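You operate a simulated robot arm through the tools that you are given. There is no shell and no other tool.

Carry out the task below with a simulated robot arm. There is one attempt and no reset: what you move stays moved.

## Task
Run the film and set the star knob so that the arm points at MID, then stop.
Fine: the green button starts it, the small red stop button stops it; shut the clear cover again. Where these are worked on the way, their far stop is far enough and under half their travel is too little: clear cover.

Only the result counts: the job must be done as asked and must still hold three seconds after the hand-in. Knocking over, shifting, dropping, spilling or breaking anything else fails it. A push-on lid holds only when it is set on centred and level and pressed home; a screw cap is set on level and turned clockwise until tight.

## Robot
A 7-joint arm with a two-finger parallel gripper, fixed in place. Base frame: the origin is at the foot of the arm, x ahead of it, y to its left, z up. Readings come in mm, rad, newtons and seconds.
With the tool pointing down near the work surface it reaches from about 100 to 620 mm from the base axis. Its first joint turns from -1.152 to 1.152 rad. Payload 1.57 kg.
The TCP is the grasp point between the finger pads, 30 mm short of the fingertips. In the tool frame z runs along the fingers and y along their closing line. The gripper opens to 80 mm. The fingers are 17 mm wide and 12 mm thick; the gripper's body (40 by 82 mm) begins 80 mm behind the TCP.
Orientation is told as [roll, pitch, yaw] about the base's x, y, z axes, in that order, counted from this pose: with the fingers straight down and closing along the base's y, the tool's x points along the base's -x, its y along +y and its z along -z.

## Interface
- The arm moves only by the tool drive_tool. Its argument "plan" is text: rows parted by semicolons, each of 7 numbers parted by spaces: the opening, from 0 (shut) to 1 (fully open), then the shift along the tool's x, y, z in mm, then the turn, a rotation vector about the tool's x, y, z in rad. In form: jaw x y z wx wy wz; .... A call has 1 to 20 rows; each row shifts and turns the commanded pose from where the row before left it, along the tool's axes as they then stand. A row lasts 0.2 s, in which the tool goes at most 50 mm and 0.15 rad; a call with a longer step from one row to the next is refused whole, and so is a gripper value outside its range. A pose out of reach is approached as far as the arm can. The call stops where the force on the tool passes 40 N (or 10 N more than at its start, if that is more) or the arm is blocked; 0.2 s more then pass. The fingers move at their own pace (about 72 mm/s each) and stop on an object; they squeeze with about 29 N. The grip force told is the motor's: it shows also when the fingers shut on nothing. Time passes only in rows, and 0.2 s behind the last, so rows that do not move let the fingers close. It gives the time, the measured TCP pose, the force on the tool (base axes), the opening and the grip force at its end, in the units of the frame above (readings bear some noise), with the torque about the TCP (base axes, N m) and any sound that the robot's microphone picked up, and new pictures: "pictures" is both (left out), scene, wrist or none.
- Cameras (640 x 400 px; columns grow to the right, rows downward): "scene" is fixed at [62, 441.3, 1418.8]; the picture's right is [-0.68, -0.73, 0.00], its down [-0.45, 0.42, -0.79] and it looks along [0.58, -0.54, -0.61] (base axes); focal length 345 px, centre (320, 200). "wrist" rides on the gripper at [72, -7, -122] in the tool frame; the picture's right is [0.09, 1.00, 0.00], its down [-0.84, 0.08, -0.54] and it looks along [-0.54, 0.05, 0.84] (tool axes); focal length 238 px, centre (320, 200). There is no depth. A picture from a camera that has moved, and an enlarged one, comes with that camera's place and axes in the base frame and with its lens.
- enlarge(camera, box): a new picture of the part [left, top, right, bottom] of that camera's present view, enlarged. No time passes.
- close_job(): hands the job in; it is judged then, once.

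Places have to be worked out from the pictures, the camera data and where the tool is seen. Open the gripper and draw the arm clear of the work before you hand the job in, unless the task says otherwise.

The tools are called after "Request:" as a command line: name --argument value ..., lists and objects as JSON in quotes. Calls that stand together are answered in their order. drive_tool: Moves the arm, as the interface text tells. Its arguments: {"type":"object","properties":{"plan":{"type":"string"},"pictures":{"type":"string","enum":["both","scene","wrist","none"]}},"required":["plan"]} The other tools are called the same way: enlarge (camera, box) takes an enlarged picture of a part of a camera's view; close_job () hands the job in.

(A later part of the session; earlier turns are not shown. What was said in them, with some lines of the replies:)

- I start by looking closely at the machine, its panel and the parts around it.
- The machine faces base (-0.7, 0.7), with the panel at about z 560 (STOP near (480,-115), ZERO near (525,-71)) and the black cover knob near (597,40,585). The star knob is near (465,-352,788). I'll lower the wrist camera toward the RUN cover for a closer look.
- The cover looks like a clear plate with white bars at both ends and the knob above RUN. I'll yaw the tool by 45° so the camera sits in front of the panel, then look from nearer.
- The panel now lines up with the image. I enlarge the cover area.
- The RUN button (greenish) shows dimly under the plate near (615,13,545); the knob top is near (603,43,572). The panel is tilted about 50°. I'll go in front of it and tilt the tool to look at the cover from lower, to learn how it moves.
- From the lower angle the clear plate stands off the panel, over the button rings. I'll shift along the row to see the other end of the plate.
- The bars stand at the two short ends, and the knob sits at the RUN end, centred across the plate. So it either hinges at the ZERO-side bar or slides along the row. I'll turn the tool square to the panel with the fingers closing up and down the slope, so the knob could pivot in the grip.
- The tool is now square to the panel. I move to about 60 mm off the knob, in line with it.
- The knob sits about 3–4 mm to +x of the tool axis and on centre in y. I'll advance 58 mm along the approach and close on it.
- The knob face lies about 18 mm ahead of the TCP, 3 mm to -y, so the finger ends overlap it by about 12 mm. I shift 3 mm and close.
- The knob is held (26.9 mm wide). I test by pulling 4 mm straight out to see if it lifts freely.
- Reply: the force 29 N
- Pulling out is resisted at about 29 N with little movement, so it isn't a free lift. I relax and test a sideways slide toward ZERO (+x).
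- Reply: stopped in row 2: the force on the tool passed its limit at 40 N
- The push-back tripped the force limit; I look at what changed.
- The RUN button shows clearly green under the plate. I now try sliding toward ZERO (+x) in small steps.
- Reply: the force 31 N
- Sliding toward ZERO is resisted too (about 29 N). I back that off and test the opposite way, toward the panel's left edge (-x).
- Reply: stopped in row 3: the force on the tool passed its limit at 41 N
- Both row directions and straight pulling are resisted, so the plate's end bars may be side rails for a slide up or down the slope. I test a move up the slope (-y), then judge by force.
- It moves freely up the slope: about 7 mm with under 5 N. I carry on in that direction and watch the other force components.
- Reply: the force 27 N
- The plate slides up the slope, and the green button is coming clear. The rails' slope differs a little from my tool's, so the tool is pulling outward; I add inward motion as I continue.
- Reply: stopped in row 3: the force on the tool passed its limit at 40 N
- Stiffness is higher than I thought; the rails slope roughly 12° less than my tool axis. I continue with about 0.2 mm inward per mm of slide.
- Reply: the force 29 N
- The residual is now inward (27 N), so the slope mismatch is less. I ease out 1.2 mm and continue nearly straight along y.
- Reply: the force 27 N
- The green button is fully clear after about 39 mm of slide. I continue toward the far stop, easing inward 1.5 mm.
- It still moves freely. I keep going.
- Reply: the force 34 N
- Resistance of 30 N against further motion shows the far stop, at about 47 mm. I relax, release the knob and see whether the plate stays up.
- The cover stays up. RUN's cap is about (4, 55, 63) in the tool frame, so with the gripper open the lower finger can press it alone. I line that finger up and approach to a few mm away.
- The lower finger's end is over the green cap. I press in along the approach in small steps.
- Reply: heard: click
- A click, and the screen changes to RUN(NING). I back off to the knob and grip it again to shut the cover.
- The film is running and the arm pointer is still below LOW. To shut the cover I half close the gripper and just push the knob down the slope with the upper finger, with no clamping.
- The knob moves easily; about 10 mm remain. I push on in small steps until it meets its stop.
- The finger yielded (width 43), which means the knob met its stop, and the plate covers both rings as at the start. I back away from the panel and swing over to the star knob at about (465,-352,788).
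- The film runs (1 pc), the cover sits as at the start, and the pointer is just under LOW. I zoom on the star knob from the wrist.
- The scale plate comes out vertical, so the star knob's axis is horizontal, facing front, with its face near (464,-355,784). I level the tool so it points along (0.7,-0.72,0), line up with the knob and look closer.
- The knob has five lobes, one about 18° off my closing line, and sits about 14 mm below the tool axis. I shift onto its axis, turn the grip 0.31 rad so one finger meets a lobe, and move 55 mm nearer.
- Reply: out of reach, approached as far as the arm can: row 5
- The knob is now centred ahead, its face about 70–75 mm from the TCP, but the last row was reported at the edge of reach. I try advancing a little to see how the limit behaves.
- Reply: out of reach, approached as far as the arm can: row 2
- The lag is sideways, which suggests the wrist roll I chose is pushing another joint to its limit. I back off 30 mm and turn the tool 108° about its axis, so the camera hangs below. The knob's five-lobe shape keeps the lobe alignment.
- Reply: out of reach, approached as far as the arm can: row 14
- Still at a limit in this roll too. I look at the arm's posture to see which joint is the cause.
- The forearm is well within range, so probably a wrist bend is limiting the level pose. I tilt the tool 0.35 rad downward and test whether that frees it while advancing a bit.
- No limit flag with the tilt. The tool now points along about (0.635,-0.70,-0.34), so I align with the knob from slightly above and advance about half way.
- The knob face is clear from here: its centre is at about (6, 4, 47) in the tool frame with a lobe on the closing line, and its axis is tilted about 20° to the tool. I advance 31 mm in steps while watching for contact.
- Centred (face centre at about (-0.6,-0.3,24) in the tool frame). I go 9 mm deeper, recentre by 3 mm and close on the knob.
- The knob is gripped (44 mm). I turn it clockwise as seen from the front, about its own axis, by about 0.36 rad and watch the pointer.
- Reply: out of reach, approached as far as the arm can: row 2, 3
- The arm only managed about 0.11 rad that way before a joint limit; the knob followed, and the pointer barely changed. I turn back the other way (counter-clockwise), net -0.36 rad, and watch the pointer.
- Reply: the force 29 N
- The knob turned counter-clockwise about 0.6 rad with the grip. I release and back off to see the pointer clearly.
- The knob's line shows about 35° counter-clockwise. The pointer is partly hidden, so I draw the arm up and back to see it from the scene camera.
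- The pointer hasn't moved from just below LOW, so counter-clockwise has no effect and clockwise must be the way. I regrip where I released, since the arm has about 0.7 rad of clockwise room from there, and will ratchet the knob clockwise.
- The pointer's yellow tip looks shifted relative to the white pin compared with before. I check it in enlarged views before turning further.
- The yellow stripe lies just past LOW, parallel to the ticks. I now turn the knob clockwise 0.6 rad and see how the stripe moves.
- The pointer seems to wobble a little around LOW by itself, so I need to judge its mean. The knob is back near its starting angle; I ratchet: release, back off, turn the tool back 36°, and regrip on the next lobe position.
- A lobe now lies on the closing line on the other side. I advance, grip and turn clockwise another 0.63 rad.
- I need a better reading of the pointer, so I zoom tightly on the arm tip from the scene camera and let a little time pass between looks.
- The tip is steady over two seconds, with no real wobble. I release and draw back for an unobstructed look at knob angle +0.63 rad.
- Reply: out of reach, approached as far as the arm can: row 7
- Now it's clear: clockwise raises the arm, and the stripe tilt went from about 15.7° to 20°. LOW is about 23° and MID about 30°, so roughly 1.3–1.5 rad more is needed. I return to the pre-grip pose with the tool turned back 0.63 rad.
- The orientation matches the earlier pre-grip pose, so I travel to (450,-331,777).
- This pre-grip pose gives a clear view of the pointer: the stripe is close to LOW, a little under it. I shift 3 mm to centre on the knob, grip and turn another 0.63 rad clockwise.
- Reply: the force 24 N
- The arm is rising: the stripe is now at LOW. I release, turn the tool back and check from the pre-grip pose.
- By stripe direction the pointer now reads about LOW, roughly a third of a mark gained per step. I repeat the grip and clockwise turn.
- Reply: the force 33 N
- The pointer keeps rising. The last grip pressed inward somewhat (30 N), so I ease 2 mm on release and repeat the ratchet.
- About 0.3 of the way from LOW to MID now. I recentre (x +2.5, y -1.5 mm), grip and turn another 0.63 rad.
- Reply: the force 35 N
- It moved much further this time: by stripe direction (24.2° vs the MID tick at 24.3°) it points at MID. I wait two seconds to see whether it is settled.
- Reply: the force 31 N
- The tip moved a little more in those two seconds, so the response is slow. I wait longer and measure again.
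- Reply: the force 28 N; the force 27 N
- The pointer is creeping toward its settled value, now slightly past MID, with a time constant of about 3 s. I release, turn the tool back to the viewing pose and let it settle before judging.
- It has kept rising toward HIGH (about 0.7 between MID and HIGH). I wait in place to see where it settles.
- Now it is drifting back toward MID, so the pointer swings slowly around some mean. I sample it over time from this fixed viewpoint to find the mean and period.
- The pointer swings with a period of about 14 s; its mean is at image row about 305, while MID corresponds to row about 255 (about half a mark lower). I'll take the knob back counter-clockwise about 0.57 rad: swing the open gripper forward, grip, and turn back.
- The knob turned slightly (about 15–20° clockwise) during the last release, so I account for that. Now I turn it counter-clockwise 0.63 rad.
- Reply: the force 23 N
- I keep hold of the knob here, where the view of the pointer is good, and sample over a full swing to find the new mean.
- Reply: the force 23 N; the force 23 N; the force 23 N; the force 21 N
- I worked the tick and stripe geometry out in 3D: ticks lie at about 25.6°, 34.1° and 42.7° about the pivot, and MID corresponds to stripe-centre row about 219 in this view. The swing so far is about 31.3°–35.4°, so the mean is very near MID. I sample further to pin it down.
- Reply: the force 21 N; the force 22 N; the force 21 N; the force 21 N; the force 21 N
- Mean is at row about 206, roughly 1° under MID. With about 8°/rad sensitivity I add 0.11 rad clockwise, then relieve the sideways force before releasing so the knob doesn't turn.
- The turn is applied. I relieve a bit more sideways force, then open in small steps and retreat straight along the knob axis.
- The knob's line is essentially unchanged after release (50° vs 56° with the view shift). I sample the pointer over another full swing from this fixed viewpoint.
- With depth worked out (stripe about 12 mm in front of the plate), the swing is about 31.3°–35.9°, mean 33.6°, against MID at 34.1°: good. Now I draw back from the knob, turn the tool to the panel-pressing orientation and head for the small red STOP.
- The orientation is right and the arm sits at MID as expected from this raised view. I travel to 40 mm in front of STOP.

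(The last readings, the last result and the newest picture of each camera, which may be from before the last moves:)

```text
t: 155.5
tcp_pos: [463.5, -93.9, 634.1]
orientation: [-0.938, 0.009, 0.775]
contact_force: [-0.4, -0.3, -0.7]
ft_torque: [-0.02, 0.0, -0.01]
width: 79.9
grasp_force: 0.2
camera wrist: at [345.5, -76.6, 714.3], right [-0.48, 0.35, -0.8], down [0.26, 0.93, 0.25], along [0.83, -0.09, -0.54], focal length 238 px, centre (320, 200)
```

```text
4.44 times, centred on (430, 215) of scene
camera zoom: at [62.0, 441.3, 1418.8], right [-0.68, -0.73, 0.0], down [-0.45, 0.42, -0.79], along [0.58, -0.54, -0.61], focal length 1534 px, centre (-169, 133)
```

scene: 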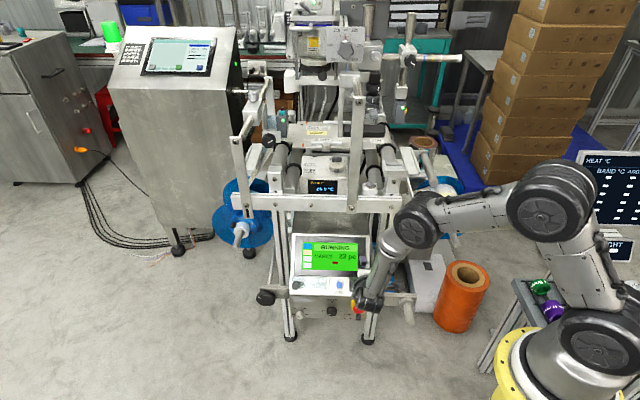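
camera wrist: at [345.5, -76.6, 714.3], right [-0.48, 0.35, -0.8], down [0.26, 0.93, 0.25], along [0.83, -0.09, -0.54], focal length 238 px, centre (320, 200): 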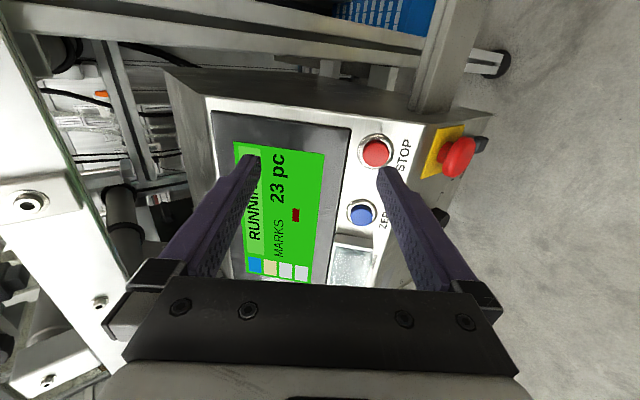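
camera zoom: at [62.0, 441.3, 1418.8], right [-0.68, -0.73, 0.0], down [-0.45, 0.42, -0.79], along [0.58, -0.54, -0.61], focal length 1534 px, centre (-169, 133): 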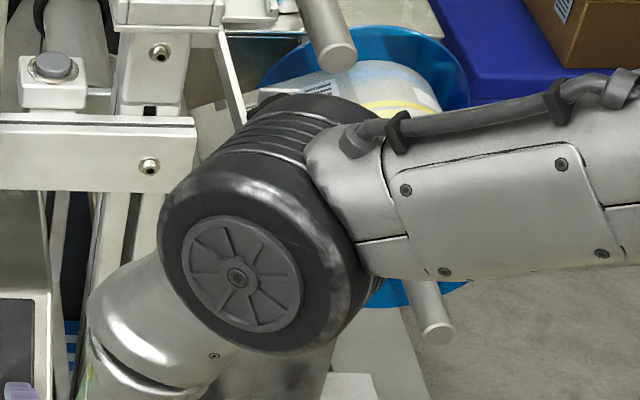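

STOP's cap lies at about (0, 48, 70) in the tool frame, right ahead of the lower finger. From the swing timing the pointer next crosses MID at about t = 159.4 s, so I close in now and press then.

Request:
drive_tool --plan "1 0 2 15 0 0 0;1 0 0 12 0 0 0;1 0 0 6 0 0 0;1 0 0 0 0 0 0;1 0 0 0 0 0 0;1 0 0 0 0 0 0;1 0 0 0 0 0 0;1 0 0 0 0 0 0;1 0 0 0 0 0 0;1 0 0 0 0 0 0;1 0 0 0 0 0 0" --pictures "wrist"

Request:
enlarge --camera "wrist" --box '[300, 80, 460, 200]'

```text
t: 157.9
tcp_pos: [477.7, -113.4, 612.6]
orientation: [-0.935, 0.011, 0.777]
contact_force: [-0.5, -0.1, 0.6]
ft_torque: [0.0, 0.02, -0.01]
width: 80.3
grasp_force: 0.0
camera wrist: at [361.9, -96.5, 692.6], right [-0.48, 0.35, -0.8], down [0.26, 0.93, 0.25], along [0.83, -0.09, -0.54], focal length 238 px, centre (320, 200)
```

wrist: 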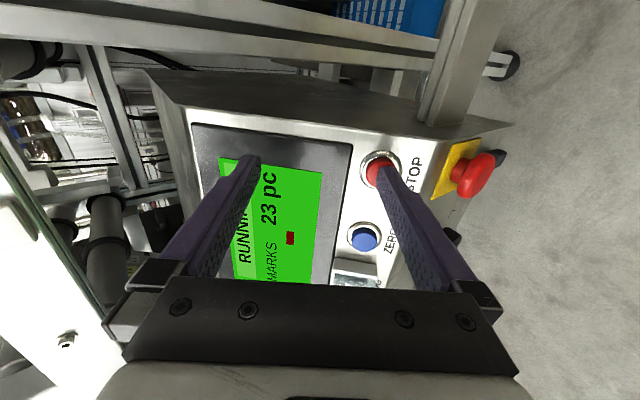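

```text
3.33 times, centred on (380, 140) of wrist
camera zoom: at [361.9, -96.5, 692.6], right [-0.48, 0.35, -0.8], down [0.26, 0.93, 0.25], along [0.83, -0.09, -0.54], focal length 794 px, centre (120, 400)
```

zoom: 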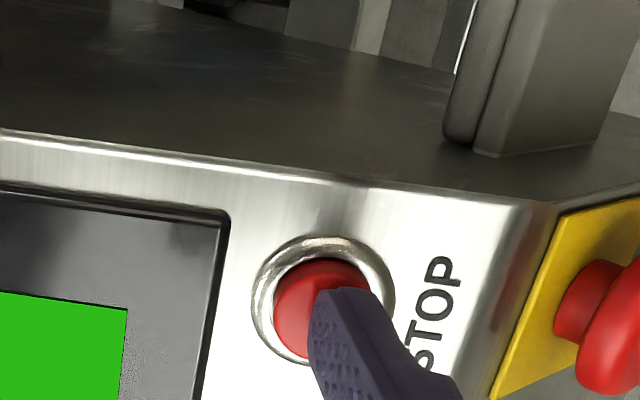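

The fingertip is just in front of the red cap. I press it now.

Request:
drive_tool --plan "1 0 0 0 0 0 0;1 0 0 0 0 0 0;1 0 0 3 0 0 0;1 0 0 3 0 0 0;1 0 0 3 0 0 0;1 0 0 2 0 0 0" --pictures "wrist"

```text
t: 159.3
tcp_pos: [483.8, -120.2, 604.4]
orientation: [-0.934, 0.012, 0.776]
contact_force: [-16.8, 17.7, 17.7]
ft_torque: [1.2, 0.9, 0.13]
width: 79.4
grasp_force: 0.1
heard: click
camera wrist: at [367.9, -102.7, 685.2], right [-0.49, 0.35, -0.8], down [0.26, 0.93, 0.25], along [0.83, -0.09, -0.55], focal length 238 px, centre (320, 200)
```

wrist: 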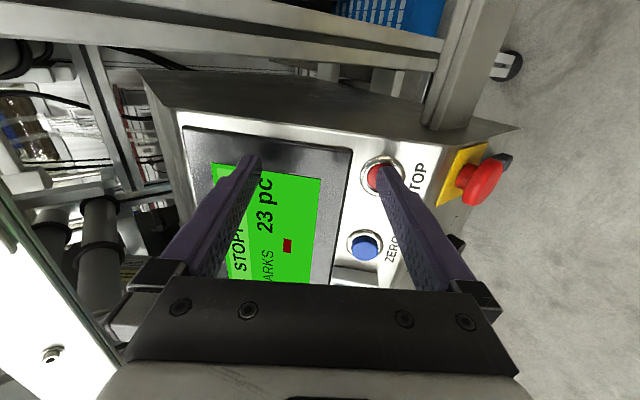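

The click came at t ≈ 159.1 and the screen reads STOPPED. I back straight out and draw the arm clear so I can check pointer, cover and screen.

Request:
drive_tool --plan "1 0 0 -15 0 0 0;1 0 0 -30 0 0 0;1 0 0 -40 0 0 0;1 20 -25 -30 0 0 0;1 28 -25 -20 0 0 0;1 28 -25 -20 0 0 0;1 28 -25 -20 0 0 0;1 0 0 0 0 0 0;1 0 0 0 0 0 0" --pictures "both"

Request:
enlarge --camera "scene" --box '[375, 170, 485, 260]'

Request:
enlarge --camera "scene" --box '[280, 230, 390, 325]'

Request:
enlarge --camera "wrist" --box '[170, 10, 390, 160]'

```text
t: 161.3
tcp_pos: [354.1, -133.4, 792.7]
orientation: [-0.937, 0.011, 0.775]
contact_force: [-0.1, -0.5, 0.2]
ft_torque: [-0.01, 0.03, 0.0]
width: 79.8
grasp_force: 0.1
camera wrist: at [237.6, -116.6, 872.3], right [-0.48, 0.35, -0.8], down [0.26, 0.93, 0.25], along [0.83, -0.09, -0.54], focal length 238 px, centre (320, 200)
```

scene: 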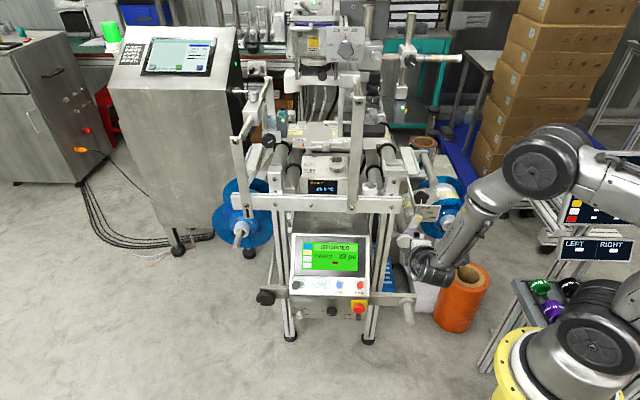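
wrist: 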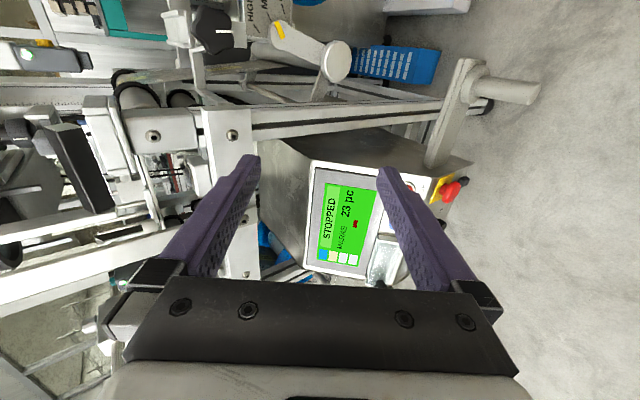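

```text
4.44 times, centred on (430, 215) of scene
camera zoom: at [62.0, 441.3, 1418.8], right [-0.68, -0.73, 0.0], down [-0.45, 0.42, -0.79], along [0.58, -0.54, -0.61], focal length 1534 px, centre (-169, 133)
```

zoom: 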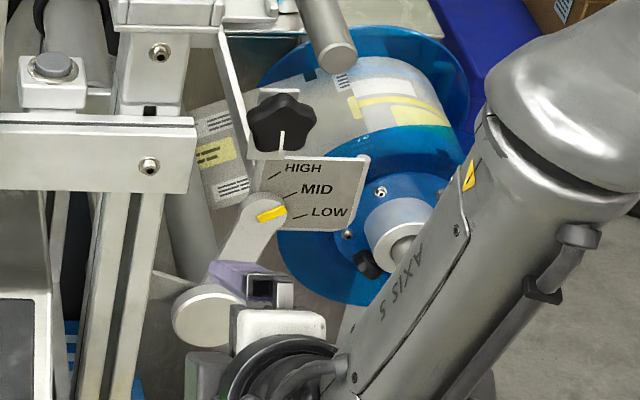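

```text
4.21 times, centred on (335, 278) of scene
camera zoom: at [62.0, 441.3, 1418.8], right [-0.68, -0.73, 0.0], down [-0.45, 0.42, -0.79], along [0.58, -0.54, -0.61], focal length 1454 px, centre (257, -126)
```

zoom: 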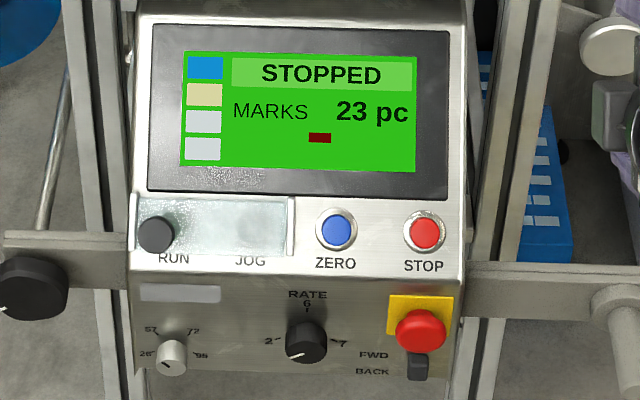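

```text
2.67 times, centred on (280, 85) of wrist
camera zoom: at [237.6, -116.6, 872.3], right [-0.48, 0.35, -0.8], down [0.26, 0.93, 0.25], along [0.83, -0.09, -0.54], focal length 636 px, centre (427, 507)
```

zoom: 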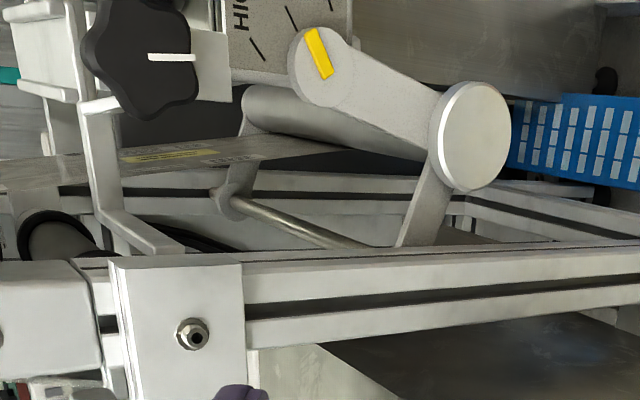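

The screen reads STOPPED, the cover and its knob are exactly where they began, and the pointer is holding. Two views give it about 34–35° against MID at 34.1°. I draw the arm further back and check once more that nothing drifts.

Request:
drive_tool --plan "1 0 -20 -40 0 0 0;1 0 -20 -40 0 0 0;1 0 -20 -30 0 0 0;1 0 0 0 0 0 0;1 0 0 0 0 0 0;1 0 0 0 0 0 0;1 0 0 0 0 0 0;1 0 0 0 0 0 0;1 0 0 0 0 0 0;1 0 0 0 0 0 0;1 0 0 0 0 0 0;1 0 0 0 0 0 0;1 0 0 0 0 0 0" --pictures "both"

Request:
enlarge --camera "scene" --box '[375, 170, 485, 260]'

```text
t: 164.1
tcp_pos: [317.0, -94.2, 905.5]
orientation: [-0.935, 0.009, 0.777]
contact_force: [0.8, 0.8, 0.6]
ft_torque: [0.0, 0.04, 0.0]
width: 79.9
grasp_force: 0.0
camera wrist: at [200.8, -77.7, 984.8], right [-0.48, 0.35, -0.8], down [0.26, 0.93, 0.25], along [0.83, -0.09, -0.54], focal length 238 px, centre (320, 200)
```

scene: 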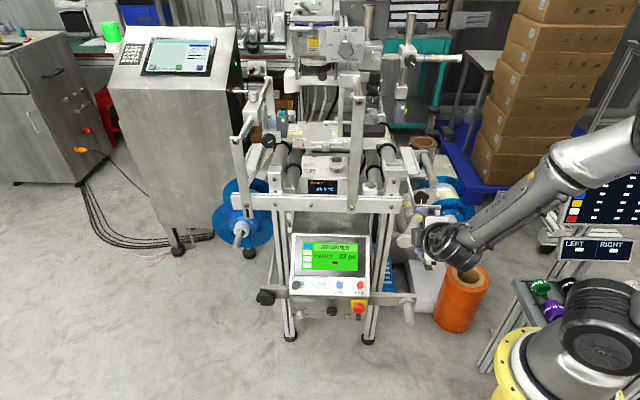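
wrist: 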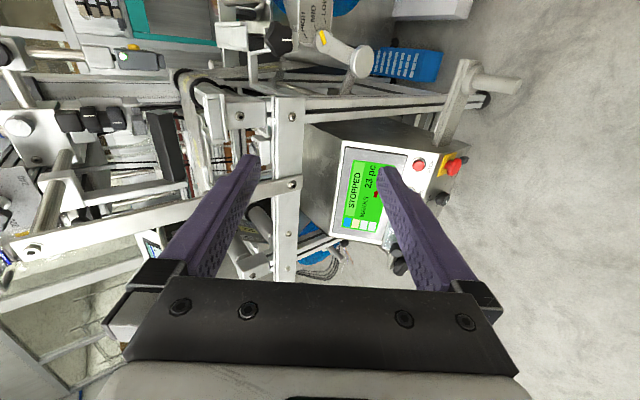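

```text
4.44 times, centred on (430, 215) of scene
camera zoom: at [62.0, 441.3, 1418.8], right [-0.68, -0.73, 0.0], down [-0.45, 0.42, -0.79], along [0.58, -0.54, -0.61], focal length 1534 px, centre (-169, 133)
```

zoom: 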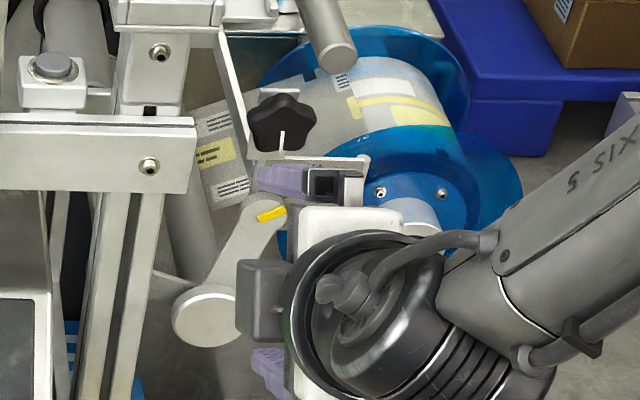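

The pointer hasn't moved (same pixel), the film is stopped, the cover is shut, and the arm is clear with the gripper open. I hand the job in.

Request:
close_job

```text
The job is handed in.
```

I ran the film, set the star knob so the arm points at MID, and stopped it with the small red STOP button. The clear cover is shut again, and I handed the job in. I haven't seen a verdict.

- **Pointer:** It measured about 34–35° at the stop, against about 34° for the MID mark (the marks are about 8.5° apart). It hadn't moved when I checked again about three seconds later.
- **Swing while running:** The arm sways about 2° either side over roughly 15 seconds. I set the knob so the middle of that swing sits about half a degree below MID, then pressed STOP as the pointer crossed MID.
- **Cover:** It slides up the panel. I opened it to its far stop before pressing the green button and pushed it back until it met its stop. It looks exactly as it did at the start.
- **Knob:** I first turned it the wrong way by about 0.6 rad, which had no visible effect. I also overshot MID once before bringing it back.
- **Panel and arm:** The screen reads STOPPED at 23 pc. The arm is clear of the machine with the gripper open, and I saw nothing else knocked or shifted.
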